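You operate a simulated robot arm through the tools that you are given. There is no shell and no other tool.

You run a simulated two-armed robot. Do the job below in one go: nothing can be reset, and whatever is moved stays where it is left.

TASK
Find the leak with soap and tighten the part that bubbles.
Fine: pump to 20 kPa or more, soap the gland nut, switch nut and seam, stand the brush back in the pot, tighten only once it bubbles (for the seam, the knurled screw below it), then pump to 25 kPa or more and shut the green valve. A coat counts when it lies all over at full strength: go over it till it gets no stronger.
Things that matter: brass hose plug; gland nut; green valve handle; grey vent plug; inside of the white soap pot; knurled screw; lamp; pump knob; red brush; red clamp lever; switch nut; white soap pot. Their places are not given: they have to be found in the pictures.

It is judged by the outcome, as a careful person would: the job done as asked, and still so three seconds after it is handed in. It fails if anything else is knocked over, pushed out of place, dropped, spilled or broken.

THE ROBOT
Two 7-joint arms with fingered hands on one trunk that stands fixed in place. Base frame: the origin is at the foot of the trunk, x ahead of it, y to its left, z up. Units: mm, rad, N and s.
The left shoulder is at [12, 185, 1401], the right one opposite. With the tool pointing down near the work surface each hand reaches from about 100 to 680 mm from the base axis, measured 20 degrees to its own side. Payload 4 kg a hand.
The TCP of each hand is the grasp point between the finger pads, 26 mm short of the fingertips. In the tool frame z runs along the fingers and y along their closing line. The gripper opens to 132 mm; its body begins 73 mm behind the TCP. The gripper is a hand of 3 fingers: y runs from the thumb to the fingers, the wrist lies at [0, 0, -224] in the tool frame, and closing takes about 1.5 s.
Orientation is that of the tool frame in the base frame, as a unit quaternion [x, y, z, w]. With the fingers straight down and closing along the base's y, the tool's x points along the base's -x, its y along +y and its z along -z.

THE INTERFACE
- The arms move only by the tool send_rows. It takes "left_increments", "right_increments" or both (then of equal length, played together; a hand with none holds still); each is a list of rows, each an object of numbers (a shift or turn left out is 0, a gripper value left out holds the last): "gripper": the gripper command, from -1 (fully open) to 1 (shut), values between in proportion; "dx", "dy", "dz": the shift along the tool's x, y, z in mm; "ax", "ay", "az": the turn, a rotation vector about the tool's x, y, z in rad. In form: [{"gripper": .., "dx": .., "dy": .., "dz": .., "ax": .., "ay": .., "az": ..}, ...]. A call has 1 to 20 rows; each row is the pose to reach, as a shift and turn from the pose commanded when the call began, along the tool's axes at that moment. Rows are played at 5 a second. More than 50 mm and 0.15 rad between two rows, or a gripper value outside its range, and nothing of the call is played. A pose out of reach is approached as far as the arm can. The call stops where the force on the tool passes 40 N (or 10 N more than at its start, if that is more) or the arm is blocked; 0.2 s more then pass. The fingers move at their own pace (about 72 mm/s each) and stop on an object; they squeeze with about 24 N. The grip force told is the motor's: it shows also when the fingers shut on nothing. Time passes only in rows, and 0.2 s behind the last, so rows that repeat a pose let the fingers close. It gives the time, the measured TCP pose, the force on the tool (base axes), the opening and the grip force at its end, in the units of the frame above (readings bear some noise), with the torque about the TCP (base axes, N m) and any sound that the robot's microphone picked up.
- Cameras (640 x 400 px; columns grow to the right, rows downward): "scene" is now at [76.1, 45.6, 1641.5]; the picture's right is [0.63, -0.77, -0.00], its down [-0.40, -0.32, -0.86] and it looks along [0.66, 0.54, -0.51] (base axes); focal length 253 px, centre (320, 200). "left" rides on the left gripper at [-62, 3, -92] in its tool frame; the picture's right is [-0.05, -1.00, 0.00], its down [0.83, -0.04, -0.56] and it looks along [0.55, -0.03, 0.83] (tool axes); focal length 230 px, centre (320, 200). "right" rides on the right gripper at [62, 3, -92] in its tool frame; the picture's right is [-0.05, 1.00, 0.00], its down [-0.83, -0.04, -0.56] and it looks along [-0.55, -0.03, 0.83] (tool axes); focal length 230 px, centre (320, 200).
- get_image(camera): a new picture of that camera. No time passes.
- raise_lower(by): moves the trunk up (or, below 0, down) by that many mm; the arms and the scene camera ride with it, the base frame stays. It gives what a move gives, with no picture.
- preshape(shape, hand): the hand has 3 fingers and takes this shape, open, in about a second: jaw (thumb against the fingers, like two jaws); tri (thumb and two fingers); tip (a fingertip pinch); poke (one finger out to press); point (the index stretched); flat (the hand flat); cup (the hand cupped); fist (a fist). The gripper value then closes the fingers along that shape, each until it touches; the sizes above hold for jaw. It gives what a move gives, with no picture.
- turn_head(pan, tilt): turns the head with the scene camera to pan (to the left, within 1.501 rad either way) and tilt (down, from -0.506 to 1.204), counted from straight ahead of the robot (the tilt from the chest, where the trunk bows). It gives what a move gives.
- probe_pixels(camera, pixels): for up to 12 pixels [column, row] of the newest picture of that camera ("zoom" is the newest enlarged one), the place [x, y, z] in the base frame of the surface seen there, good to about 2 mm, but the place of the scene camera against the robot may be out by one fixed shift of up to 25 mm in any direction. No time passes.
- enlarge(camera, box): a new picture of the part [left, top, right, bottom] of that camera's present view, enlarged. No time passes.
- hand_in(): hands the job in; it is judged then, once.

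Unless the task says otherwise, let go and move clear before handing in.

The tools are called after "Call:" by a JSON object that holds its "name" and its "arguments". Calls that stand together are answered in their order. send_rows: Moves the arms, as the interface text tells. Its arguments: {"type":"object","properties":{"left_increments":{"type":"array"},"right_increments":{"type":"array"}},"required":[]} The other tools are called the same way: raise_lower (by) moves the trunk up or down; preshape (shape, hand) gives the hand a shape; turn_head (pan, tilt) turns the head that bears the scene camera; get_image (camera) takes a picture; probe_pixels (camera, pixels) gives the place of the surface under pixels of a picture; enlarge (camera, box) takes an enlarged picture of a part of a camera's view; hand_in () hands the job in.

At the start:

```text
clock: 0.0
left_tcp_pos: [299.7, 386.4, 1518.1]
left_tcp_rot: [0.0, 1.0, 0.0, 0.0]
left_force: [0.1, -0.4, -0.4]
left_wrist_torque: [-0.01, -0.02, 0.0]
left_finger_gap: 132.0
left_grasp_force: 0.0
left_shape: jaw
right_tcp_pos: [411.2, 38.9, 1497.3]
right_tcp_rot: [0.0, 1.0, 0.001, 0.0]
right_force: [-0.1, 0.1, -0.3]
right_wrist_torque: [0.02, -0.04, 0.0]
right_finger_gap: 131.9
right_grasp_force: 0.0
right_shape: jaw
trunk travel left (down, up): [-425.0, 37.0]
head pan, tilt (commanded): [0.686, 0.536]
```

scene: 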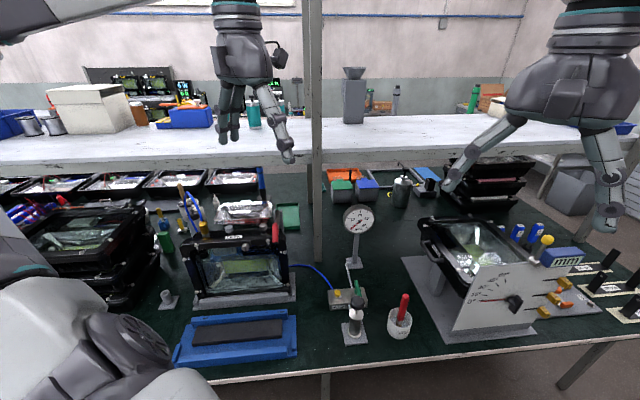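
right: 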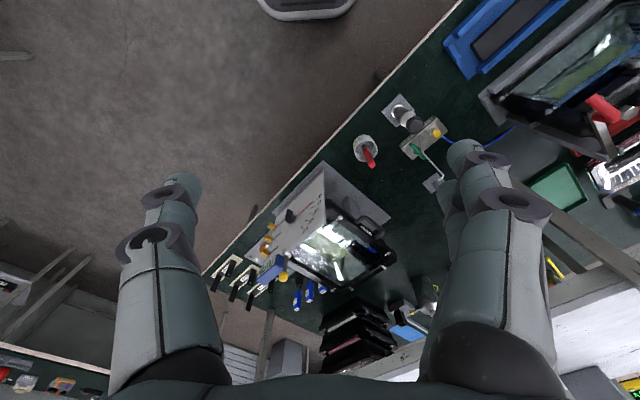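
left: 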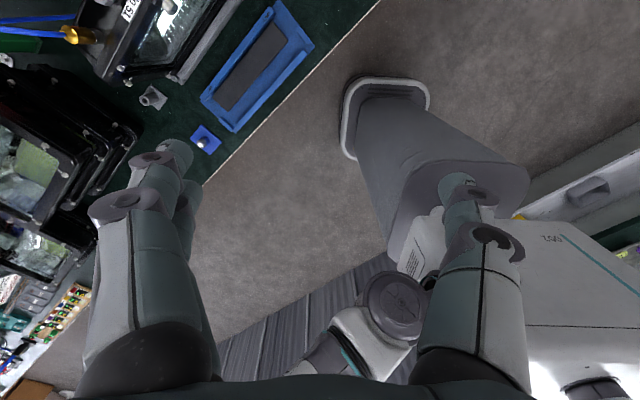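

The scene picture shows a dark green bench with a framed device (around 235,265), a gauge (357,218), a pump-like item (355,318), and a white pot with red brush (400,315). I'll enlarge these areas to identify parts.

Call:
{"name": "enlarge", "arguments": {"camera": "scene", "box": [300, 180, 440, 360]}}

Call:
{"name": "enlarge", "arguments": {"camera": "scene", "box": [140, 170, 340, 370]}}

Call:
{"name": "enlarge", "arguments": {"camera": "scene", "box": [400, 190, 640, 350]}}

```text
2.22 times, centred on (370, 270) of scene
```

zoom: 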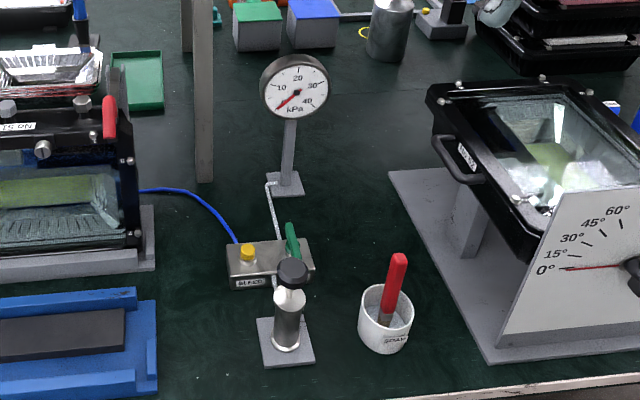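

```text
2.00 times, centred on (240, 270) of scene
```

zoom: 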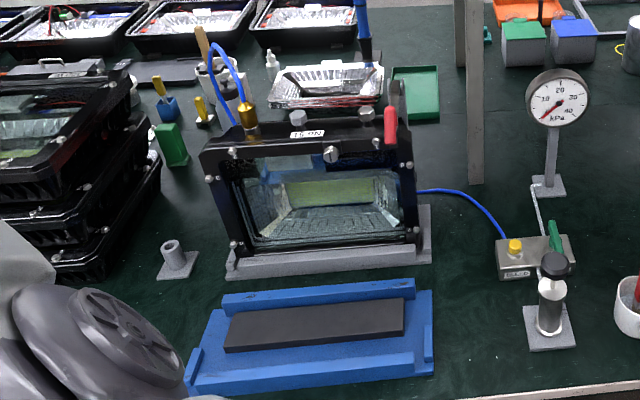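

```text
2.50 times, centred on (520, 270) of scene
```

zoom: 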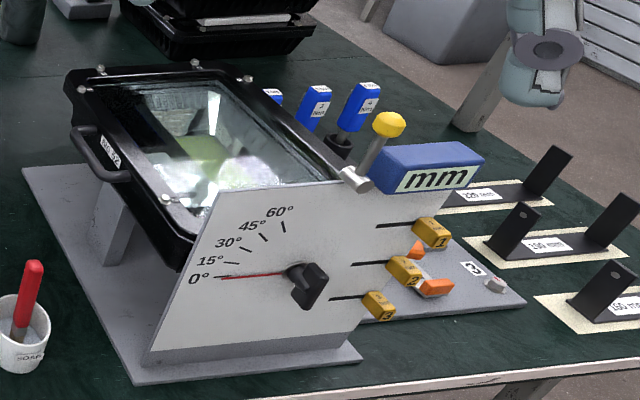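

The zooms show the lamp in a stand with a brass hose plug on its top left, two grey knobs and a screw on its top frame, and a pump, bleed block with green valve and soap pot to the right. I'll probe places and zoom further.

Call:
{"name": "enlarge", "arguments": {"camera": "scene", "box": [190, 190, 300, 260]}}

Call:
{"name": "probe_pixels", "arguments": {"camera": "scene", "pixels": [[356, 302], [355, 318], [352, 343], [404, 300], [400, 325], [398, 338], [345, 300], [355, 290], [337, 292], [358, 220], [310, 350], [380, 290]]}}

Call:
{"name": "probe_pixels", "arguments": {"camera": "scene", "pixels": [[245, 222], [269, 229], [303, 226], [286, 247], [315, 230], [195, 240], [202, 297], [287, 297], [217, 260], [167, 302], [240, 330], [275, 245]]}}

```text
5.71 times, centred on (245, 225) of scene
```

zoom: 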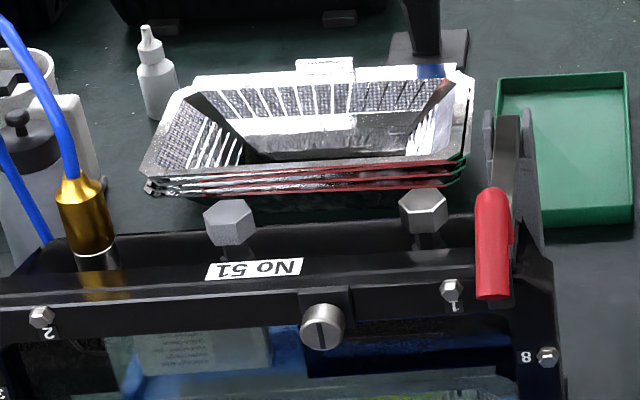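

```text
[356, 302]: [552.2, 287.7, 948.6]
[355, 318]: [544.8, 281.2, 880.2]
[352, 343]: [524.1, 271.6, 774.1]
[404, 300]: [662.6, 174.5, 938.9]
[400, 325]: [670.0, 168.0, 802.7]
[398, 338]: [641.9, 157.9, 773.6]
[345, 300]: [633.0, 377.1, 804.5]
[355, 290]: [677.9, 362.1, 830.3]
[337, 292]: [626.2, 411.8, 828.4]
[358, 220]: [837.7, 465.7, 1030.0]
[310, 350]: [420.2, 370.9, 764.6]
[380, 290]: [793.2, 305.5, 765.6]
```

```text
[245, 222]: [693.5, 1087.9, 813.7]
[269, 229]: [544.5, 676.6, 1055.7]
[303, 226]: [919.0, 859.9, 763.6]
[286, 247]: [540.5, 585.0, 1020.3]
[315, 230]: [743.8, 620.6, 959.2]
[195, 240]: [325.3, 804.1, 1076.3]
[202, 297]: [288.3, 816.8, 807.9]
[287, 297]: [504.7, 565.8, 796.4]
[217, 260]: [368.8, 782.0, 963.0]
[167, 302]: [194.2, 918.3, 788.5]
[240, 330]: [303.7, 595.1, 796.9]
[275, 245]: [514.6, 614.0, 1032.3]
```

The zoom shows two hex nuts at (229,222) and (424,210), the knurled slotted screw at (322,327), the red lever at (493,245) and the brass plug at (85,215). I'll probe those in the zoom.

Call:
{"name": "probe_pixels", "arguments": {"camera": "zoom", "pixels": [[229, 212], [229, 250], [424, 200], [424, 242], [322, 327], [322, 290], [340, 258], [493, 245], [85, 215], [95, 255], [300, 290], [229, 232]]}}

Call:
{"name": "turn_head", "arguments": {"pan": 0.75, "tilt": 0.75}}

Call:
{"name": "get_image", "arguments": {"camera": "scene"}}

```text
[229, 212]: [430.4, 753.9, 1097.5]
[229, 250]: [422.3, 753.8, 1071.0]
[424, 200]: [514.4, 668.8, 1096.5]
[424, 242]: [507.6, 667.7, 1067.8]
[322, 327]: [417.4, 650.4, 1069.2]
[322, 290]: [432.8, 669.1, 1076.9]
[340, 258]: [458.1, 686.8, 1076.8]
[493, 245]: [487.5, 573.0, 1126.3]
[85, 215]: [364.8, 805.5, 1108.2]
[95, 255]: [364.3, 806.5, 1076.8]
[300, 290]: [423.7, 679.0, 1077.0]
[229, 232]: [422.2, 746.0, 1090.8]
```

```text
clock: 0.7
left_tcp_pos: [300.4, 385.4, 1518.8]
left_tcp_rot: [0.0, 1.0, 0.001, -0.001]
left_force: [-0.5, 0.0, 0.3]
left_wrist_torque: [0.0, 0.03, -0.02]
left_finger_gap: 132.1
left_grasp_force: 0.0
left_shape: jaw
right_tcp_pos: [410.8, 38.7, 1498.0]
right_tcp_rot: [0.0, 1.0, 0.001, 0.0]
right_force: [-0.7, -1.2, -0.4]
right_wrist_torque: [-0.01, -0.01, 0.03]
right_finger_gap: 131.9
right_grasp_force: 0.2
right_shape: jaw
trunk travel left (down, up): [-425.0, 37.0]
head pan, tilt (commanded): [0.75, 0.75]
```

```text
taken
```

scene: 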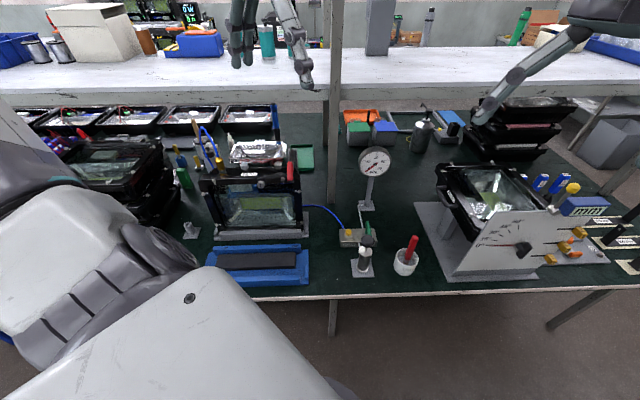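

The two hex nuts are near (425,752,1090) and (510,668,1090), the knurled screw near (417,650,1069). I'll check where the shelf and post are before moving the hands.

Call:
{"name": "probe_pixels", "arguments": {"camera": "scene", "pixels": [[100, 95], [250, 95], [333, 120], [331, 200], [450, 92], [207, 150], [191, 232], [185, 180], [304, 170], [230, 296], [300, 300], [440, 290]]}}

Call:
{"name": "enlarge", "arguments": {"camera": "scene", "box": [170, 110, 330, 210]}}

Call:
{"name": "enlarge", "arguments": {"camera": "scene", "box": [320, 210, 440, 285]}}

```text
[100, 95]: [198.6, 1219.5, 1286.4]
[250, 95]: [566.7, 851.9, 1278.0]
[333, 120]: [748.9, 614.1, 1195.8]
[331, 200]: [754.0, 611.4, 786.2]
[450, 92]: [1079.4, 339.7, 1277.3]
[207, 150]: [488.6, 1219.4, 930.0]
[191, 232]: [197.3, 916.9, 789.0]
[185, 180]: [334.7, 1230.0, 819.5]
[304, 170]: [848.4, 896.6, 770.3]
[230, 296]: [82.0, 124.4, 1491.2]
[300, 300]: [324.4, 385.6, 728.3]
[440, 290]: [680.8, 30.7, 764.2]
```

```text
4.00 times, centred on (250, 160) of scene
```

zoom: 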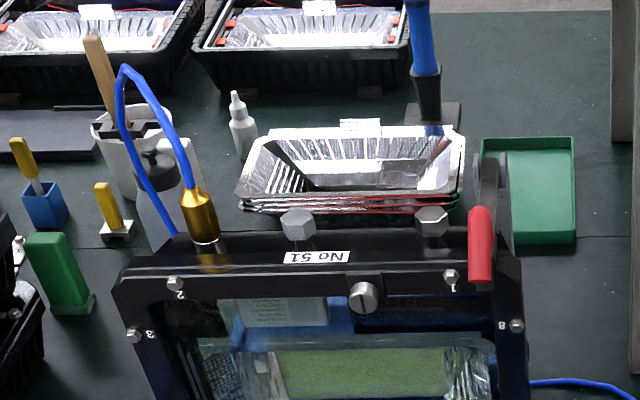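

```text
5.33 times, centred on (380, 248) of scene
```

zoom: 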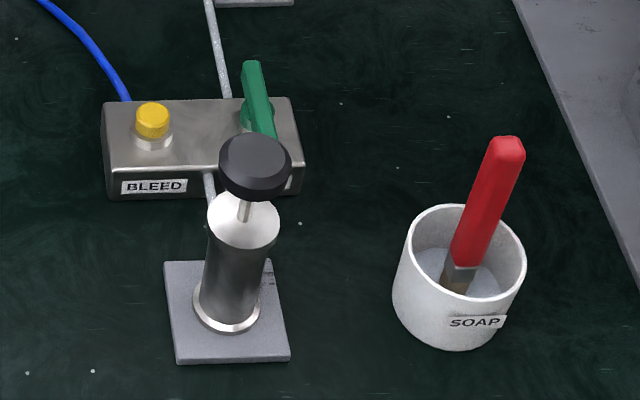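

The shelf edge runs along x+y≈1419 at z≈1280, well behind the nuts, and the bench is at z≈765. I'll swing the left hand to point forward-left above and in front of the lamp for a close look.

Call:
{"name": "send_rows", "arguments": {"left_increments": [{"dx": -3.3, "dy": 15.8, "dz": 24.8, "ax": -0.0455, "ay": -0.11, "az": -0.054}, {"dx": -6.7, "dy": 31.5, "dz": 49.7, "ax": -0.091, "ay": -0.22, "az": -0.1085}, {"dx": -10, "dy": 47.3, "dz": 74.5, "ax": -0.1365, "ay": -0.33, "az": -0.163}, {"dx": -13.3, "dy": 63, "dz": 99.3, "ax": -0.182, "ay": -0.44, "az": -0.217}, {"dx": -16.7, "dy": 78.8, "dz": 124.2, "ax": -0.2275, "ay": -0.55, "az": -0.271}, {"dx": -20, "dy": 94.5, "dz": 149, "ax": -0.273, "ay": -0.66, "az": -0.3255}, {"dx": -23.3, "dy": 110.3, "dz": 173.8, "ax": -0.3185, "ay": -0.77, "az": -0.38}, {"dx": -26.7, "dy": 126, "dz": 198.7, "ax": -0.364, "ay": -0.88, "az": -0.434}, {"dx": -30, "dy": 141.8, "dz": 223.5, "ax": -0.4095, "ay": -0.99, "az": -0.488}, {"dx": -33.3, "dy": 157.5, "dz": 248.3, "ax": -0.455, "ay": -1.1, "az": -0.5425}, {"dx": -36.7, "dy": 173.3, "dz": 273.2, "ax": -0.5005, "ay": -1.21, "az": -0.597}, {"dx": -40, "dy": 189, "dz": 298, "ax": -0.546, "ay": -1.319, "az": -0.651}, {"dx": -40, "dy": 189, "dz": 298, "ax": -0.546, "ay": -1.319, "az": -0.651}]}}

Call:
{"name": "get_image", "arguments": {"camera": "left"}}

Call:
{"name": "get_image", "arguments": {"camera": "scene"}}

```text
clock: 3.5
left_tcp_pos: [335.5, 603.4, 1243.8]
left_tcp_rot: [-0.312, 0.747, 0.27, 0.521]
left_force: [0.1, -0.5, -0.2]
left_wrist_torque: [0.01, -0.02, -0.04]
left_finger_gap: 132.3
left_grasp_force: 0.1
left_shape: jaw
left hand out of reach, approached as far as the arm can: row 9, 10, 11, 12, 13
right_tcp_pos: [412.3, 41.6, 1496.8]
right_tcp_rot: [0.0, 1.0, 0.0, 0.0]
right_force: [-0.5, 0.6, -0.4]
right_wrist_torque: [-0.04, 0.0, -0.03]
right_finger_gap: 131.9
right_grasp_force: 0.1
right_shape: jaw
trunk travel left (down, up): [-425.0, 37.0]
head pan, tilt (commanded): [0.75, 0.75]
```

```text
taken
```

left: 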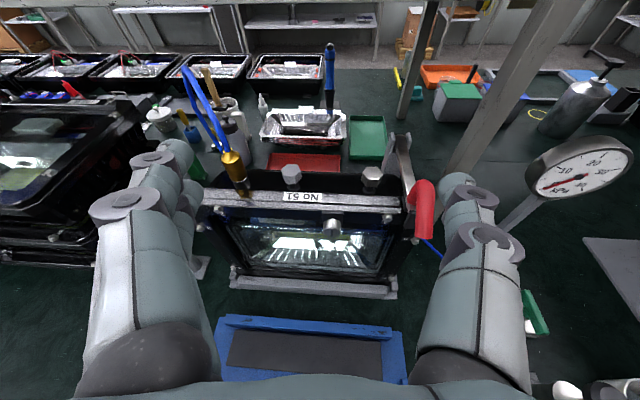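

```text
taken
```

scene: 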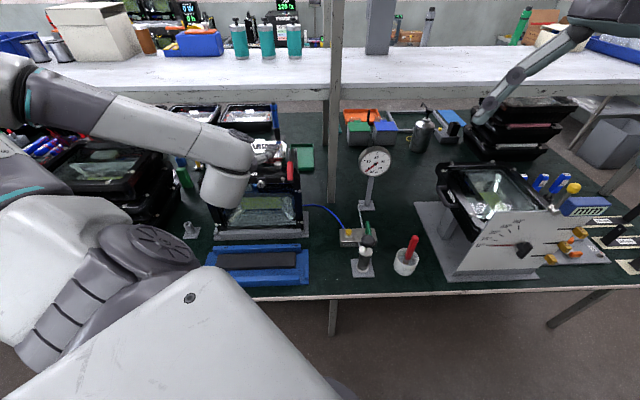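

The left camera now shows the lamp from the front (nuts at (291,173) and (373,177), screw at (331,230), plug at (235,170)). I'll enlarge and probe it.

Call:
{"name": "enlarge", "arguments": {"camera": "left", "box": [190, 130, 440, 290]}}

Call:
{"name": "probe_pixels", "arguments": {"camera": "left", "pixels": [[291, 170], [291, 187], [373, 172], [373, 190], [331, 229], [331, 212], [301, 197], [423, 205], [232, 165], [240, 190], [300, 208], [330, 202]]}}

```text
2.50 times, centred on (315, 210) of left
```

zoom: 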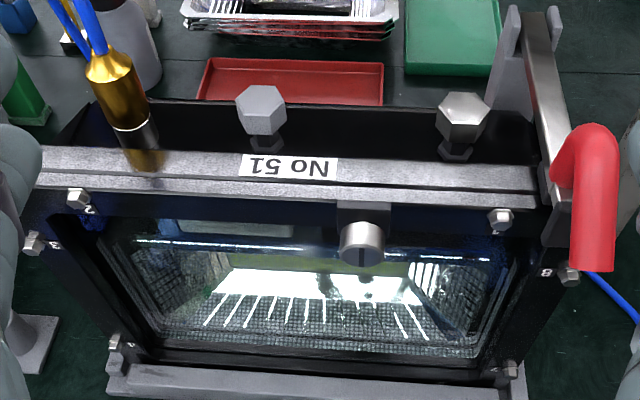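

```text
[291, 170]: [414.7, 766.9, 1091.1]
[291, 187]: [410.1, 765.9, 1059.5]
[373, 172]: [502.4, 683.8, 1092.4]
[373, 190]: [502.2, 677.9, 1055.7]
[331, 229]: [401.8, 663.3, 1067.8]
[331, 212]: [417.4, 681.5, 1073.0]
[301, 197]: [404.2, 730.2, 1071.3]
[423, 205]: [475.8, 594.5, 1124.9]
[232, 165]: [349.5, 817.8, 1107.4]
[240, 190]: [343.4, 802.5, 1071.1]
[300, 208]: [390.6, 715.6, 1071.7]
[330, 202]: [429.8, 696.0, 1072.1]
```

The left camera gives nuts at about (415,767,1091) and (502,684,1092); the scene camera is off by about (+13,−14,+4). A seam line is visible along the top bar; I'll enlarge further to tell nut, plug and seam apart.

Call:
{"name": "enlarge", "arguments": {"camera": "left", "box": [200, 130, 320, 210]}}

Call:
{"name": "enlarge", "arguments": {"camera": "left", "box": [310, 150, 440, 240]}}

Call:
{"name": "enlarge", "arguments": {"camera": "scene", "box": [160, 200, 260, 260]}}

```text
5.00 times, centred on (260, 170) of left
```

zoom: 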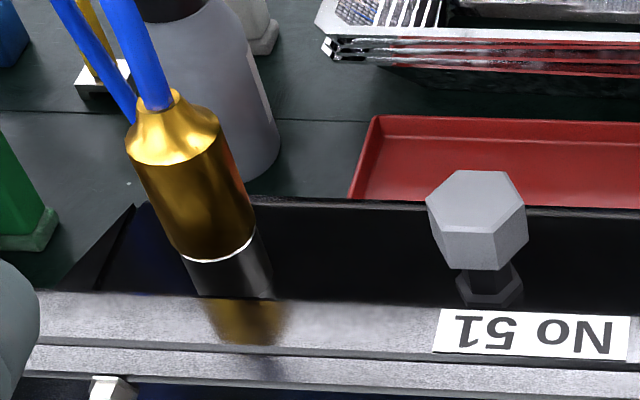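

```text
4.44 times, centred on (375, 195) of left
```

zoom: 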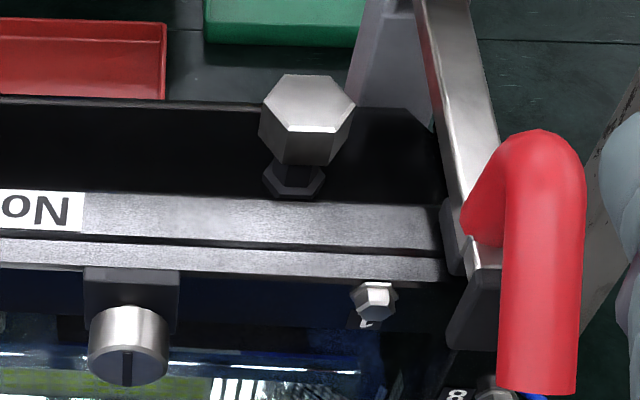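

```text
6.40 times, centred on (210, 230) of scene
```

zoom: 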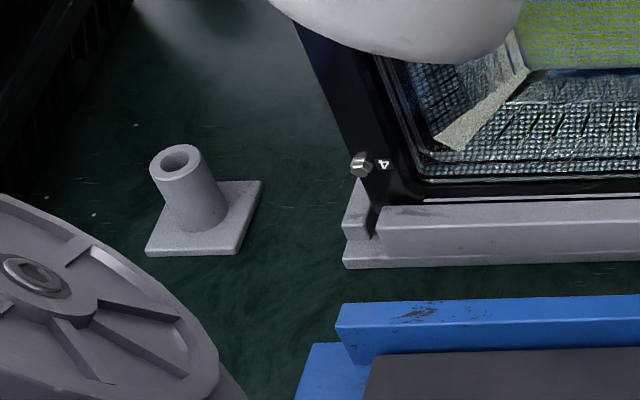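

Both hex nuts sit on the glossy housing (the lower shapes are reflections), and the grey stub on the bench is an empty tube. I'll pitch the left hand down and move closer above the lamp to see the nuts, seam and the back side.

Call:
{"name": "send_rows", "arguments": {"left_increments": [{"dx": -9, "dy": 2, "dz": 28, "ay": 0.13}, {"dx": -18, "dy": 4, "dz": 57, "ay": 0.26}, {"dx": -27, "dy": 6, "dz": 86, "ay": 0.39}, {"dx": -35, "dy": 8, "dz": 114, "ay": 0.52}, {"dx": -35, "dy": 8, "dz": 114, "ay": 0.52}]}}

Call:
{"name": "get_image", "arguments": {"camera": "left"}}

```text
clock: 4.7
left_tcp_pos: [406.6, 694.4, 1244.7]
left_tcp_rot: [-0.37, 0.856, 0.181, 0.312]
left_force: [0.5, 0.2, -0.6]
left_wrist_torque: [0.0, 0.0, -0.02]
left_finger_gap: 131.8
left_grasp_force: 0.0
left_shape: jaw
right_tcp_pos: [411.4, 39.3, 1497.6]
right_tcp_rot: [0.0, 1.0, 0.001, 0.0]
right_force: [0.2, 0.3, -0.9]
right_wrist_torque: [0.04, -0.01, 0.01]
right_finger_gap: 131.7
right_grasp_force: 0.1
right_shape: jaw
trunk travel left (down, up): [-425.0, 37.0]
head pan, tilt (commanded): [0.75, 0.75]
```

```text
taken
```

left: 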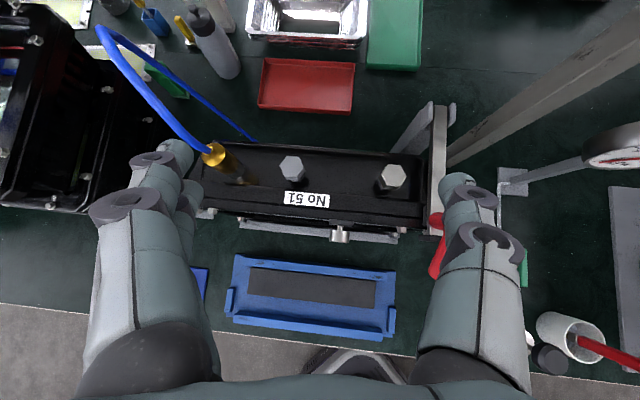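

The top view shows the lamp with both nuts at (291,165) and (391,178), the brass plug at (215,155), the screw at (339,235). I'll enlarge it.

Call:
{"name": "enlarge", "arguments": {"camera": "left", "box": [190, 110, 450, 270]}}

Call:
{"name": "probe_pixels", "arguments": {"camera": "left", "pixels": [[291, 163], [392, 178], [339, 231], [339, 219], [219, 158], [212, 200], [425, 215], [425, 170], [307, 199], [436, 235], [160, 85], [250, 140]]}}

```text
2.46 times, centred on (320, 190) of left
```

zoom: 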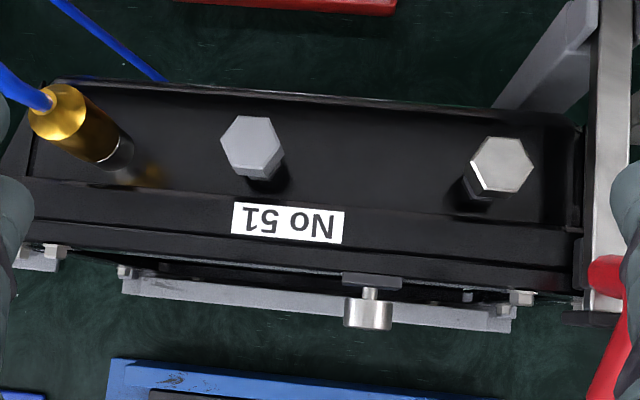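

```text
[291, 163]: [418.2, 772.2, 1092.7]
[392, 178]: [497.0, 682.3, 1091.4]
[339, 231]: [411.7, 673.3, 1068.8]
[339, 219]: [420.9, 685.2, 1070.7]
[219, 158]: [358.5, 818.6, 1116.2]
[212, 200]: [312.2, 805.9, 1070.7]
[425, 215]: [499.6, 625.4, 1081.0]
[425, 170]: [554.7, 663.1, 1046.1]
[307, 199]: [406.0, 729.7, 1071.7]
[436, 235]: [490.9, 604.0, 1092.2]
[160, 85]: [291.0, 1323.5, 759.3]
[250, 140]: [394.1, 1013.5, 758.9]
```

Left-camera probes confirm the nuts at (418,772,1093) and (497,682,1091), the screw head at (412,673,1069). Next I'll swing the left hand over the pump/valve/pot to view them, and move the right hand aside.

Call:
{"name": "send_rows", "arguments": {"left_increments": [{"dx": 16, "dy": -41.4, "dz": -11.5, "ax": 0.044, "ay": -0.005, "az": 0.049}, {"dx": 32, "dy": -82.8, "dz": -23, "ax": 0.088, "ay": -0.01, "az": 0.098}, {"dx": 48, "dy": -124.2, "dz": -34.5, "ax": 0.132, "ay": -0.016, "az": 0.146}, {"dx": 64, "dy": -165.6, "dz": -46, "ax": 0.176, "ay": -0.021, "az": 0.195}, {"dx": 80, "dy": -207, "dz": -57.5, "ax": 0.22, "ay": -0.026, "az": 0.244}, {"dx": 96, "dy": -248.4, "dz": -69, "ax": 0.265, "ay": -0.031, "az": 0.293}, {"dx": 112, "dy": -289.8, "dz": -80.5, "ax": 0.309, "ay": -0.036, "az": 0.342}, {"dx": 128, "dy": -331.2, "dz": -92, "ax": 0.353, "ay": -0.042, "az": 0.39}, {"dx": 144, "dy": -372.6, "dz": -103.5, "ax": 0.397, "ay": -0.047, "az": 0.439}, {"dx": 160, "dy": -414, "dz": -115, "ax": 0.441, "ay": -0.052, "az": 0.488}, {"dx": 160, "dy": -414, "dz": -115, "ax": 0.441, "ay": -0.052, "az": 0.488}], "right_increments": [{"dy": -20}, {"dy": -40}, {"dy": -60}, {"dy": -80}, {"dy": -100}, {"dy": -120}, {"dy": -140}, {"dy": -160}, {"dy": -180}, {"dy": -200}, {"dy": -200}]}}

Call:
{"name": "get_image", "arguments": {"camera": "left"}}

Call:
{"name": "get_image", "arguments": {"camera": "scene"}}

```text
clock: 7.1
left_tcp_pos: [583.4, 279.7, 1191.2]
left_tcp_rot: [-0.073, 0.93, 0.07, 0.354]
left_force: [-0.3, 0.6, -1.2]
left_wrist_torque: [-0.05, -0.01, 0.0]
left_finger_gap: 131.8
left_grasp_force: 0.1
left_shape: jaw
right_tcp_pos: [410.8, -160.0, 1497.5]
right_tcp_rot: [0.0, 1.0, 0.0, 0.0]
right_force: [0.5, 0.2, -0.1]
right_wrist_torque: [-0.02, -0.01, -0.01]
right_finger_gap: 131.6
right_grasp_force: 0.1
right_shape: jaw
trunk travel left (down, up): [-425.0, 37.0]
head pan, tilt (commanded): [0.75, 0.75]
```

```text
taken
```

left: 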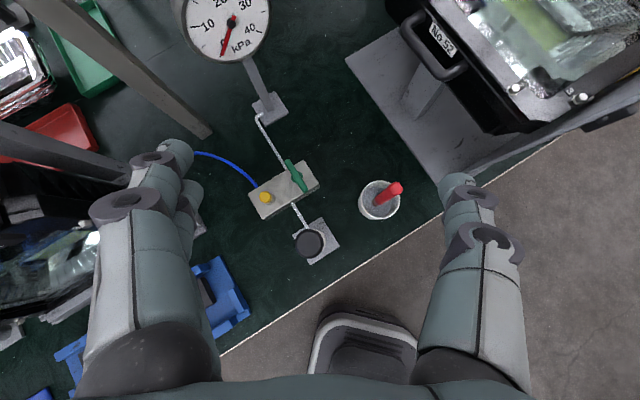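

```text
taken
```

scene: 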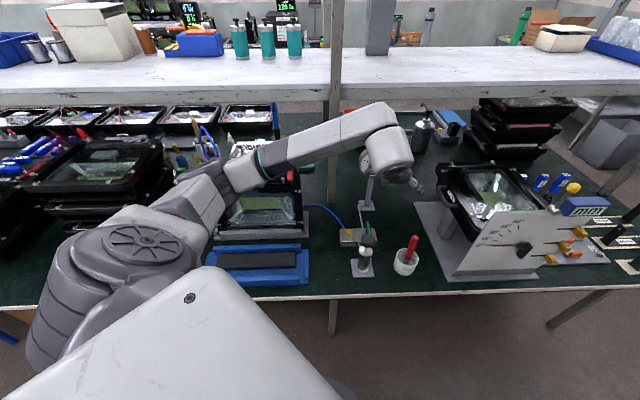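

The left camera now shows the bleed button (265,197), green valve (296,175), pump knob (309,243) and pot with brush (380,200). I'll enlarge and probe these.

Call:
{"name": "enlarge", "arguments": {"camera": "left", "box": [230, 130, 430, 270]}}

Call:
{"name": "probe_pixels", "arguments": {"camera": "left", "pixels": [[309, 242], [318, 240], [301, 242], [294, 172], [302, 187], [265, 197], [395, 191], [384, 200], [379, 214], [371, 185], [398, 199], [362, 198]]}}

Call:
{"name": "enlarge", "arguments": {"camera": "scene", "box": [0, 120, 320, 320]}}

```text
2.86 times, centred on (330, 200) of left
```

zoom: 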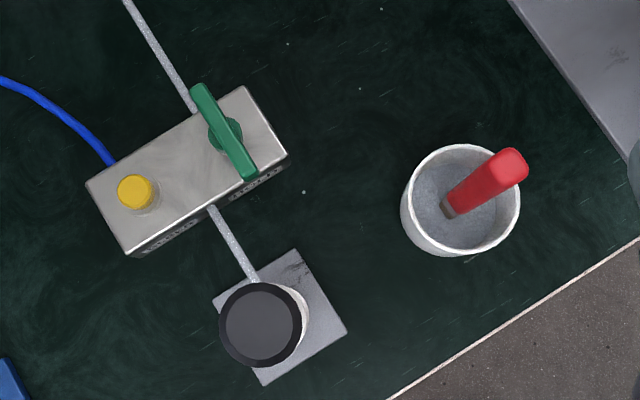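

```text
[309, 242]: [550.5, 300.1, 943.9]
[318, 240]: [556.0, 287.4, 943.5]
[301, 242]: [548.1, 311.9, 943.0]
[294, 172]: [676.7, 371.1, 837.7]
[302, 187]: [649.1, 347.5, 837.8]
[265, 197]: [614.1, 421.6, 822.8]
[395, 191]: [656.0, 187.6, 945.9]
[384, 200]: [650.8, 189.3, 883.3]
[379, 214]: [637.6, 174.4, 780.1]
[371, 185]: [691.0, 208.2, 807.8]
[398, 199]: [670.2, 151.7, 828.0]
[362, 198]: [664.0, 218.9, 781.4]
```

```text
2.00 times, centred on (160, 220) of scene
```

zoom: 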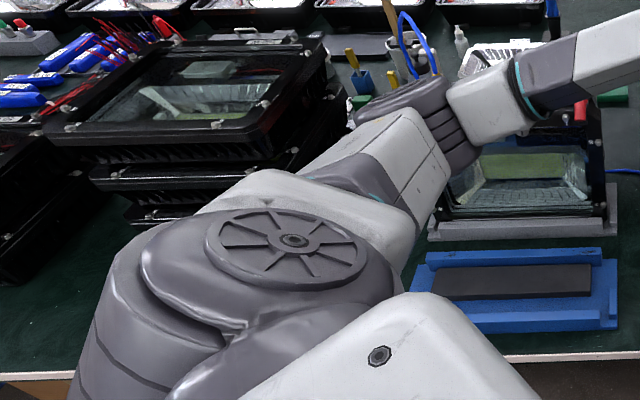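

The valve handle lies flat on the block with its axis vertical, and the forearm passes above the lamp. I'll probe the arm's height above the lamp.

Call:
{"name": "probe_pixels", "arguments": {"camera": "scene", "pixels": [[220, 165], [200, 180], [180, 205], [240, 172], [265, 170], [300, 150], [350, 130], [385, 115], [385, 150], [150, 240], [248, 187], [225, 185]]}}

```text
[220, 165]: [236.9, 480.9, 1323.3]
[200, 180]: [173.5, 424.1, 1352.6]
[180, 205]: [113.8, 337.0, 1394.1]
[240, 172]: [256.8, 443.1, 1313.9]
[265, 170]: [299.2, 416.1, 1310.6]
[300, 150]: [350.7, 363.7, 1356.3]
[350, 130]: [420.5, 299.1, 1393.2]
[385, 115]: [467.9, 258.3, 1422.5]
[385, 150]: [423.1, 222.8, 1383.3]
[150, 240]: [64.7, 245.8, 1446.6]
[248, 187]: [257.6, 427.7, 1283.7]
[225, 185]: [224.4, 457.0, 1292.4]
```

The elbow is clear of the lamp, and the pump knob is at (551,300,944). I'll turn the left hand straight down above the knob with fingers closed, ready to press.

Call:
{"name": "send_rows", "arguments": {"left_increments": [{"gripper": 1, "dx": 22.8, "dy": 2.1, "dz": 18.2, "ax": 0.008, "ay": 0.123, "az": -0.0167}, {"gripper": 1, "dx": 45.6, "dy": 4.2, "dz": 36.5, "ax": 0.016, "ay": 0.246, "az": -0.0334}, {"gripper": 1, "dx": 68.4, "dy": 6.3, "dz": 54.7, "ax": 0.024, "ay": 0.369, "az": -0.05}, {"gripper": 1, "dx": 91.1, "dy": 8.3, "dz": 72.9, "ax": 0.032, "ay": 0.491, "az": -0.067}, {"gripper": 1, "dx": 113.9, "dy": 10.4, "dz": 91.2, "ax": 0.04, "ay": 0.614, "az": -0.084}, {"gripper": 1, "dx": 136.7, "dy": 12.5, "dz": 109.4, "ax": 0.0475, "ay": 0.737, "az": -0.1}, {"gripper": 1, "dx": 136.7, "dy": 12.5, "dz": 109.4, "ax": 0.0475, "ay": 0.737, "az": -0.1}, {"gripper": 1, "dx": 136.7, "dy": 12.5, "dz": 109.4, "ax": 0.0475, "ay": 0.737, "az": -0.1}]}}

Call:
{"name": "get_image", "arguments": {"camera": "left"}}

Call:
{"name": "get_image", "arguments": {"camera": "scene"}}

```text
clock: 8.9
left_tcp_pos: [553.8, 298.1, 1020.1]
left_tcp_rot: [-0.132, 0.991, 0.0, 0.0]
left_force: [-0.5, -0.4, 0.3]
left_wrist_torque: [-0.04, -0.03, -0.01]
left_finger_gap: 0.2
left_grasp_force: 23.9
left_shape: jaw
right_tcp_pos: [410.0, -160.8, 1497.4]
right_tcp_rot: [0.0, 1.0, 0.0, 0.001]
right_force: [-0.6, 0.2, -0.6]
right_wrist_torque: [-0.02, -0.01, 0.0]
right_finger_gap: 131.9
right_grasp_force: 0.1
right_shape: jaw
trunk travel left (down, up): [-425.0, 37.0]
head pan, tilt (commanded): [0.75, 0.75]
```

```text
taken
```

left: 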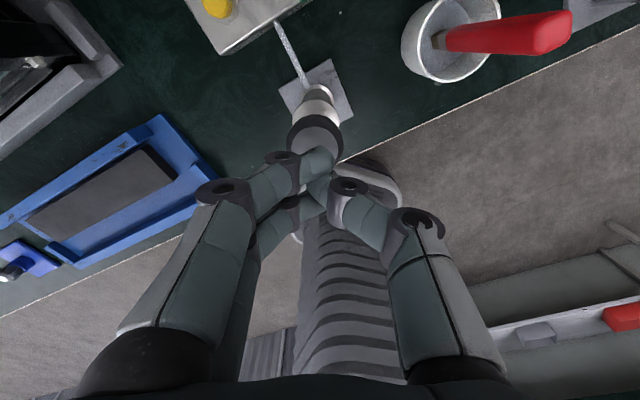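

```text
taken
```

scene: 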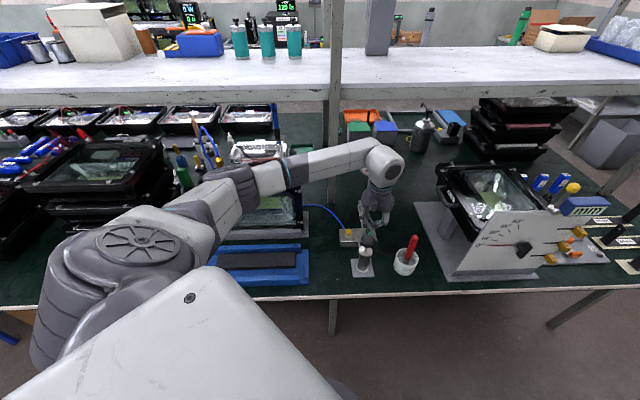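

The closed fingertips hang just above the pump knob (315,135 in the left view). I'll press down slowly and watch the force.

Call:
{"name": "send_rows", "arguments": {"left_increments": [{"dz": 20}, {"dz": 40}, {"dz": 48}, {"dz": 54}, {"dz": 60}, {"dz": 66}]}}

Call:
{"name": "enlarge", "arguments": {"camera": "scene", "box": [320, 140, 440, 290]}}

```text
clock: 10.3
left_tcp_pos: [552.2, 295.7, 953.4]
left_tcp_rot: [-0.132, 0.991, 0.0, 0.0]
left_force: [0.9, 1.8, 6.7]
left_wrist_torque: [0.02, 0.0, 0.0]
left_finger_gap: 0.1
left_grasp_force: 23.7
left_shape: jaw
right_tcp_pos: [410.2, -161.2, 1496.4]
right_tcp_rot: [-0.001, 1.0, 0.0, 0.0]
right_force: [-1.1, 0.0, -0.6]
right_wrist_torque: [0.04, 0.01, 0.01]
right_finger_gap: 131.9
right_grasp_force: 0.1
right_shape: jaw
trunk travel left (down, up): [-425.0, 37.0]
head pan, tilt (commanded): [0.75, 0.75]
```

```text
2.67 times, centred on (380, 215) of scene
```

zoom: 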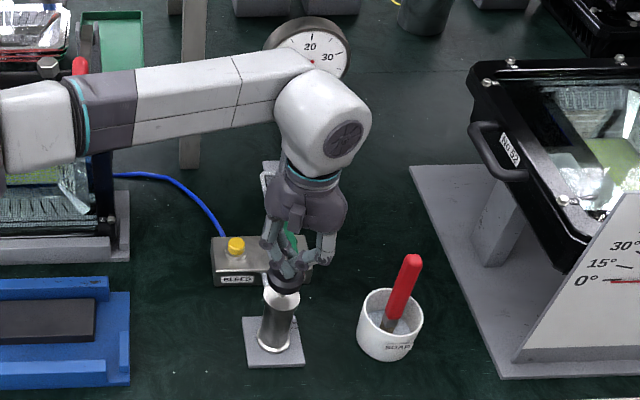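

Contact with a soft 6.7 N resistance: the knob is moving down. I'll keep pressing to the bottom of the stroke, then come back up.

Call:
{"name": "send_rows", "arguments": {"left_increments": [{"dz": 5}, {"dz": 10}, {"dz": 15}, {"dz": 20}, {"dz": 25}, {"dz": 30}]}}

Call:
{"name": "enlarge", "arguments": {"camera": "scene", "box": [320, 140, 440, 290]}}

```text
clock: 11.8
left_tcp_pos: [556.4, 294.3, 932.5]
left_tcp_rot: [-0.132, 0.991, -0.005, 0.005]
left_force: [-7.3, -0.4, 20.4]
left_wrist_torque: [-0.06, 0.24, -0.01]
left_finger_gap: 0.0
left_grasp_force: 23.6
left_shape: jaw
right_tcp_pos: [410.0, -161.1, 1497.7]
right_tcp_rot: [0.0, 1.0, 0.001, -0.001]
right_force: [0.4, 0.5, -0.8]
right_wrist_torque: [0.02, 0.0, 0.0]
right_finger_gap: 131.9
right_grasp_force: 0.0
right_shape: jaw
trunk travel left (down, up): [-425.0, 37.0]
head pan, tilt (commanded): [0.75, 0.75]
stopped in row 6 (left hand): the force on the tool passed its limit at 42 N (the readings are from after the stop); the commanded pose is now the measured one
```

```text
2.67 times, centred on (380, 215) of scene
```

zoom: 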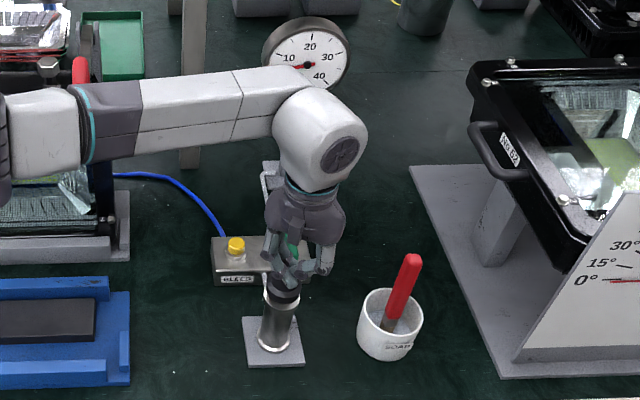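

The bottom of the stroke was reached (force 42 N at TCP z≈930) and the gauge needle moved. I'll raise the hand to see whether the knob springs back, and read the gauge.

Call:
{"name": "send_rows", "arguments": {"left_increments": [{"dz": -10}, {"dz": -20}, {"dz": -30}, {"dz": -40}, {"dz": -50}, {"dz": -60}]}}

Call:
{"name": "enlarge", "arguments": {"camera": "scene", "box": [350, 140, 410, 190]}}

Call:
{"name": "enlarge", "arguments": {"camera": "scene", "box": [320, 180, 420, 290]}}

```text
clock: 13.2
left_tcp_pos: [556.5, 297.3, 990.5]
left_tcp_rot: [-0.131, 0.991, -0.004, 0.004]
left_force: [0.1, 0.2, -0.2]
left_wrist_torque: [0.0, 0.03, 0.0]
left_finger_gap: 0.2
left_grasp_force: 24.8
left_shape: jaw
right_tcp_pos: [411.3, -160.7, 1497.3]
right_tcp_rot: [-0.001, 1.0, 0.0, 0.0]
right_force: [-0.7, -0.1, -0.4]
right_wrist_torque: [0.02, 0.03, 0.03]
right_finger_gap: 132.0
right_grasp_force: 0.0
right_shape: jaw
trunk travel left (down, up): [-425.0, 37.0]
head pan, tilt (commanded): [0.75, 0.75]
```

```text
8.00 times, centred on (380, 165) of scene
```

zoom: 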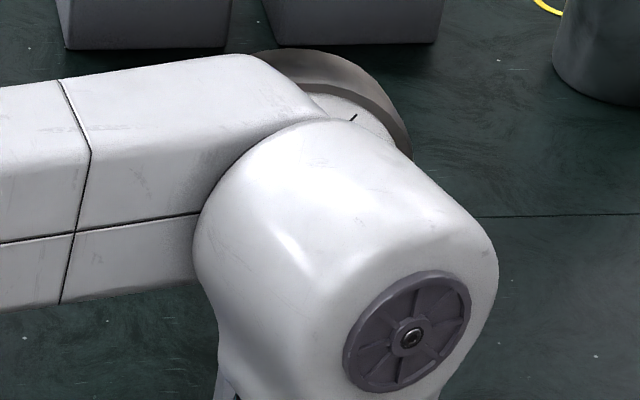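

```text
3.64 times, centred on (370, 235) of scene
```

zoom: 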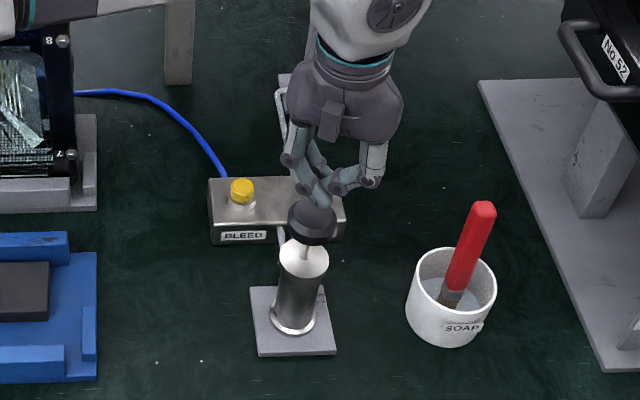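

The knob sprang back up by itself, so simple presses work as strokes. I'll do two strokes ending at the bottom, then read the gauge (right camera should see it too).

Call:
{"name": "send_rows", "arguments": {"left_increments": [{"dz": 18}, {"dz": 36}, {"dz": 53}, {"dz": 56}, {"dz": 37}, {"dz": 18}, {"dz": 16}, {"dz": 36}, {"dz": 53}, {"dz": 56}]}}

Call:
{"name": "enlarge", "arguments": {"camera": "scene", "box": [350, 140, 410, 190]}}

Call:
{"name": "get_image", "arguments": {"camera": "right"}}

```text
clock: 15.4
left_tcp_pos: [554.8, 297.1, 933.1]
left_tcp_rot: [-0.131, 0.991, -0.004, 0.005]
left_force: [0.1, 3.0, 10.8]
left_wrist_torque: [0.01, 0.06, -0.03]
left_finger_gap: 0.0
left_grasp_force: 24.2
left_shape: jaw
right_tcp_pos: [409.6, -161.4, 1497.7]
right_tcp_rot: [0.0, 1.0, 0.001, 0.001]
right_force: [0.4, 0.5, 1.2]
right_wrist_torque: [0.02, -0.02, -0.01]
right_finger_gap: 131.8
right_grasp_force: 0.1
right_shape: jaw
trunk travel left (down, up): [-425.0, 37.0]
head pan, tilt (commanded): [0.75, 0.75]
```

```text
8.00 times, centred on (380, 165) of scene
```

zoom: 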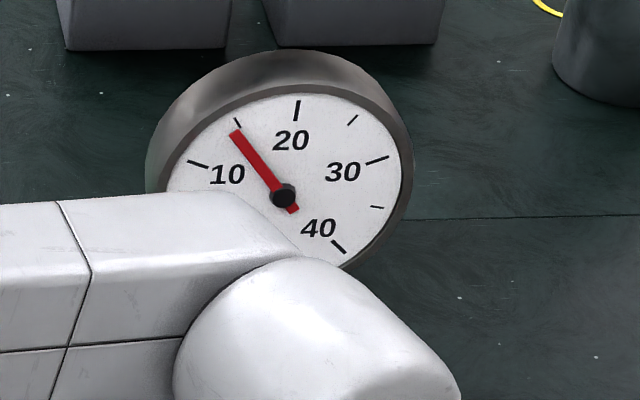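

```text
taken
```

right: 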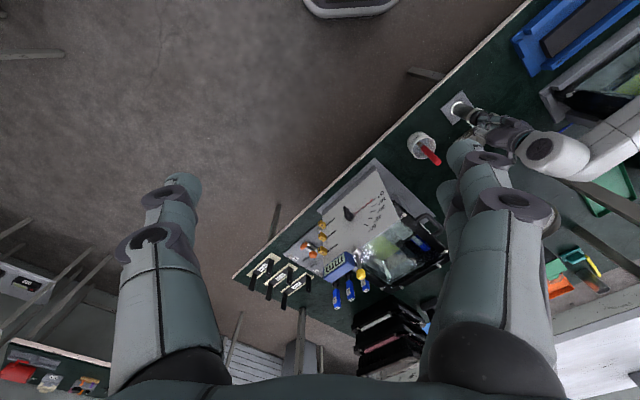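

The gauge reads about 14.5 kPa after three strokes. Two more strokes should take it to about 25.

Call:
{"name": "send_rows", "arguments": {"left_increments": [{"dz": -19}, {"dz": -38}, {"dz": -40}, {"dz": -20}, {"dz": -3}, {"dz": 0}, {"dz": -19}, {"dz": -38}, {"dz": -40}, {"dz": -20}, {"dz": -3}, {"dz": 0}]}}

Call:
{"name": "enlarge", "arguments": {"camera": "scene", "box": [350, 140, 410, 190]}}

```text
clock: 18.0
left_tcp_pos: [555.4, 296.7, 934.0]
left_tcp_rot: [-0.132, 0.991, -0.004, 0.005]
left_force: [-1.9, 3.0, 11.7]
left_wrist_torque: [0.07, 0.08, 0.0]
left_finger_gap: 0.1
left_grasp_force: 23.7
left_shape: jaw
right_tcp_pos: [410.3, -161.6, 1499.1]
right_tcp_rot: [-0.001, 1.0, 0.0, 0.0]
right_force: [0.4, 0.2, 0.0]
right_wrist_torque: [0.02, -0.01, 0.0]
right_finger_gap: 131.7
right_grasp_force: 0.0
right_shape: jaw
trunk travel left (down, up): [-425.0, 37.0]
head pan, tilt (commanded): [0.75, 0.75]
```

```text
8.00 times, centred on (380, 165) of scene
```

zoom: 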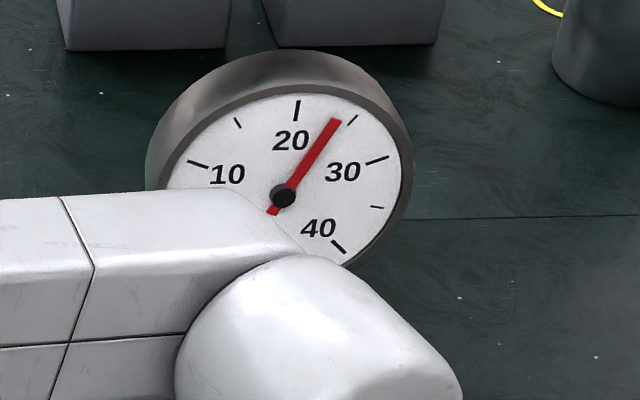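

The gauge reads about 24 kPa. One more stroke for margin against leakage, then I'll wait a moment and re-read.

Call:
{"name": "send_rows", "arguments": {"left_increments": [{"dz": -19}, {"dz": -38}, {"dz": -40}, {"dz": -20}, {"dz": -3}, {"dz": 0}]}}

Call:
{"name": "enlarge", "arguments": {"camera": "scene", "box": [350, 140, 410, 190]}}

Call:
{"name": "send_rows", "arguments": {"left_increments": [{"dz": 0}, {"dz": 0}, {"dz": 0}, {"dz": 0}, {"dz": 0}, {"dz": 0}, {"dz": 0}, {"dz": 0}, {"dz": 0}]}}

Call:
{"name": "enlarge", "arguments": {"camera": "scene", "box": [350, 140, 410, 190]}}

```text
clock: 19.4
left_tcp_pos: [554.7, 295.4, 933.6]
left_tcp_rot: [-0.131, 0.991, -0.003, 0.005]
left_force: [1.8, 0.8, 10.5]
left_wrist_torque: [-0.02, 0.01, -0.02]
left_finger_gap: 0.0
left_grasp_force: 23.8
left_shape: jaw
right_tcp_pos: [409.4, -161.3, 1498.1]
right_tcp_rot: [0.001, 1.0, 0.001, 0.0]
right_force: [-0.4, -0.2, -0.5]
right_wrist_torque: [0.02, 0.02, 0.01]
right_finger_gap: 131.8
right_grasp_force: 0.0
right_shape: jaw
trunk travel left (down, up): [-425.0, 37.0]
head pan, tilt (commanded): [0.75, 0.75]
```

```text
8.00 times, centred on (380, 165) of scene
```

zoom: 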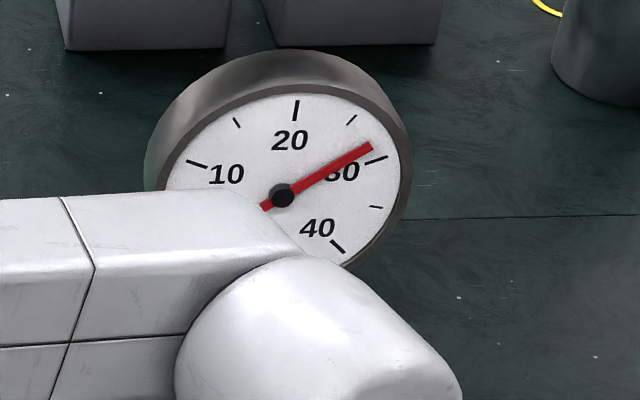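

```text
clock: 21.4
left_tcp_pos: [555.7, 295.6, 933.4]
left_tcp_rot: [-0.132, 0.991, -0.004, 0.006]
left_force: [3.0, -1.1, 11.1]
left_wrist_torque: [-0.06, -0.05, 0.02]
left_finger_gap: 0.0
left_grasp_force: 24.0
left_shape: jaw
right_tcp_pos: [411.1, -161.1, 1497.1]
right_tcp_rot: [0.0, 1.0, 0.001, 0.0]
right_force: [-1.0, 1.0, 0.7]
right_wrist_torque: [-0.01, -0.01, 0.01]
right_finger_gap: 132.0
right_grasp_force: 0.2
right_shape: jaw
trunk travel left (down, up): [-425.0, 37.0]
head pan, tilt (commanded): [0.75, 0.75]
```

```text
8.00 times, centred on (380, 165) of scene
```

zoom: 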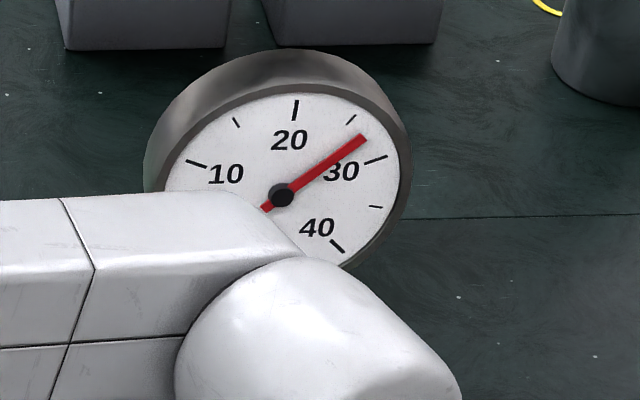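

The pressure falls slowly (about 29 → 27.5 kPa in 2 s), so there is a leak. I'll now raise the hand off the knob, open it and go over the brush, whose handle stands near (663,184), top z≈945.

Call:
{"name": "send_rows", "arguments": {"left_increments": [{"dz": -40}, {"gripper": -1, "dz": -90}, {"gripper": -1, "dx": -15, "dy": -27, "dz": -110}, {"gripper": -1, "dx": -37, "dy": -67, "dz": -110}, {"gripper": -1, "dx": -56, "dy": -101, "dz": -110}, {"gripper": -1, "dx": -74.5, "dy": -135, "dz": -110}, {"gripper": -1, "dx": -74.5, "dy": -135, "dz": -110}]}}

Call:
{"name": "get_image", "arguments": {"camera": "left"}}

Call:
{"name": "get_image", "arguments": {"camera": "scene"}}

```text
clock: 23.0
left_tcp_pos: [663.0, 185.8, 1044.4]
left_tcp_rot: [-0.131, 0.991, -0.004, 0.003]
left_force: [1.2, 0.5, 0.4]
left_wrist_torque: [-0.02, 0.02, -0.01]
left_finger_gap: 132.0
left_grasp_force: 0.1
left_shape: jaw
right_tcp_pos: [411.0, -160.3, 1498.0]
right_tcp_rot: [0.0, 1.0, 0.0, 0.0]
right_force: [1.0, -0.1, 0.1]
right_wrist_torque: [-0.01, 0.0, -0.01]
right_finger_gap: 131.8
right_grasp_force: 0.0
right_shape: jaw
trunk travel left (down, up): [-425.0, 37.0]
head pan, tilt (commanded): [0.75, 0.75]
```

```text
taken
```

left: 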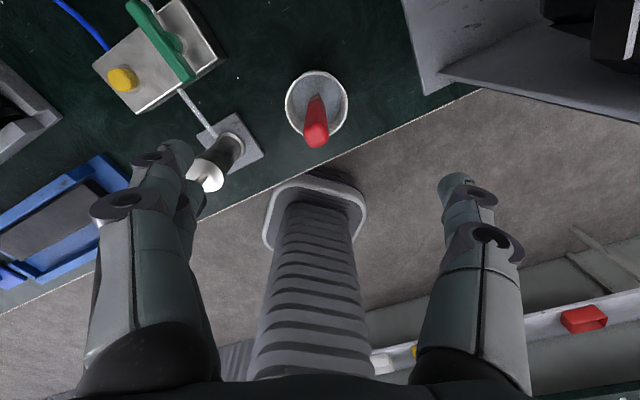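

```text
taken
```

scene: 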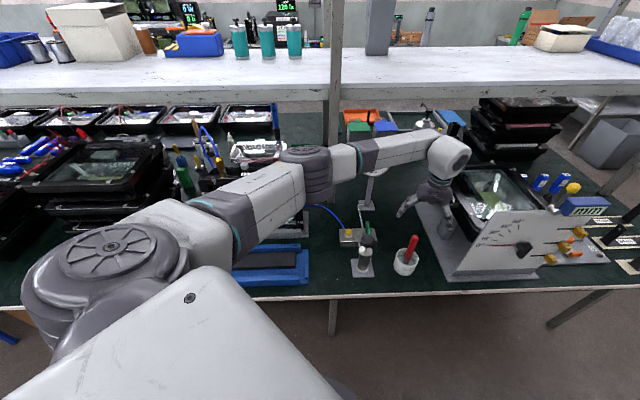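

The brush handle appears at (317,120) with its end at (317,143), inside the pot centered (316,103). I'll probe it for exact alignment.

Call:
{"name": "enlarge", "arguments": {"camera": "left", "box": [270, 60, 370, 160]}}

Call:
{"name": "probe_pixels", "arguments": {"camera": "left", "pixels": [[317, 140], [317, 128], [316, 118], [315, 108], [314, 98], [307, 132], [327, 132], [316, 75], [286, 100], [346, 100], [325, 90], [300, 115]]}}

```text
4.00 times, centred on (320, 110) of left
```

zoom: 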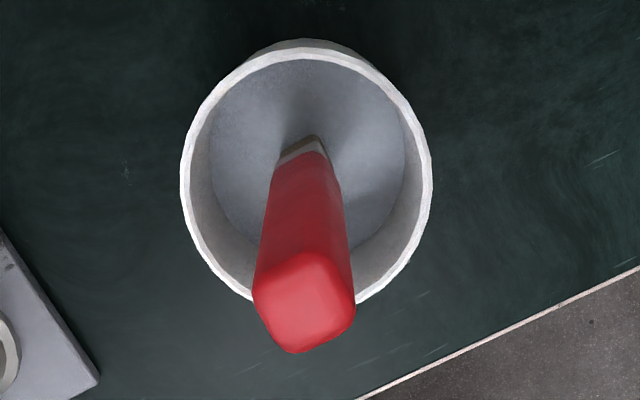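

```text
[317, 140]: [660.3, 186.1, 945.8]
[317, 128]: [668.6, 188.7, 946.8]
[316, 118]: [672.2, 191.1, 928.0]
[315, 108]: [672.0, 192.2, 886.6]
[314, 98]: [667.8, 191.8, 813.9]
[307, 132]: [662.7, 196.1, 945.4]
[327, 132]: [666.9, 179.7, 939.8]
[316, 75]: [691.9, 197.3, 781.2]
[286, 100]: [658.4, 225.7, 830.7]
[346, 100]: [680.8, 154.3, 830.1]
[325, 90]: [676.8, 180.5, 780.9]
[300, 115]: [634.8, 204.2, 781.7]
```

The handle is vertical, about 20 mm square, centred near (663,188), right under the TCP. I'll lower to z≈908 and close on it.

Call:
{"name": "send_rows", "arguments": {"left_increments": [{"dy": 1.5, "dz": 40}, {"dy": 1.5, "dz": 80}, {"dy": 1.5, "dz": 112}, {"dy": 1.5, "dz": 136}, {"gripper": 1, "dy": 1.5, "dz": 136}, {"gripper": 1, "dy": 1.5, "dz": 136}, {"gripper": 1, "dy": 1.5, "dz": 136}, {"gripper": 1, "dy": 1.5, "dz": 136}, {"gripper": 1, "dy": 1.5, "dz": 136}, {"gripper": 1, "dy": 1.5, "dz": 136}, {"gripper": 1, "dy": 1.5, "dz": 136}]}}

Call:
{"name": "get_image", "arguments": {"camera": "left"}}

Call:
{"name": "enlarge", "arguments": {"camera": "scene", "box": [340, 130, 480, 290]}}

```text
clock: 25.4
left_tcp_pos: [663.8, 184.8, 910.4]
left_tcp_rot: [-0.131, 0.991, -0.002, 0.004]
left_force: [-1.0, 0.0, 0.4]
left_wrist_torque: [0.04, 0.03, -0.01]
left_finger_gap: 9.4
left_grasp_force: 23.9
left_shape: jaw
right_tcp_pos: [411.8, -160.6, 1495.8]
right_tcp_rot: [0.0, 1.0, 0.0, 0.0]
right_force: [0.6, 0.1, -0.3]
right_wrist_torque: [-0.02, 0.01, -0.01]
right_finger_gap: 131.7
right_grasp_force: 0.0
right_shape: jaw
trunk travel left (down, up): [-425.0, 37.0]
head pan, tilt (commanded): [0.75, 0.75]
```

```text
taken
```

left: 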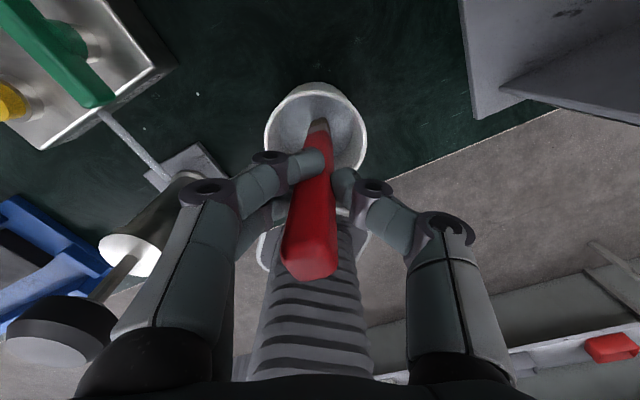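

```text
2.50 times, centred on (410, 210) of scene
```

zoom: 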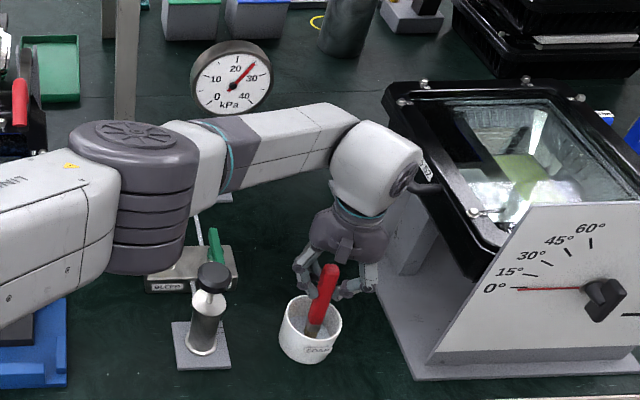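

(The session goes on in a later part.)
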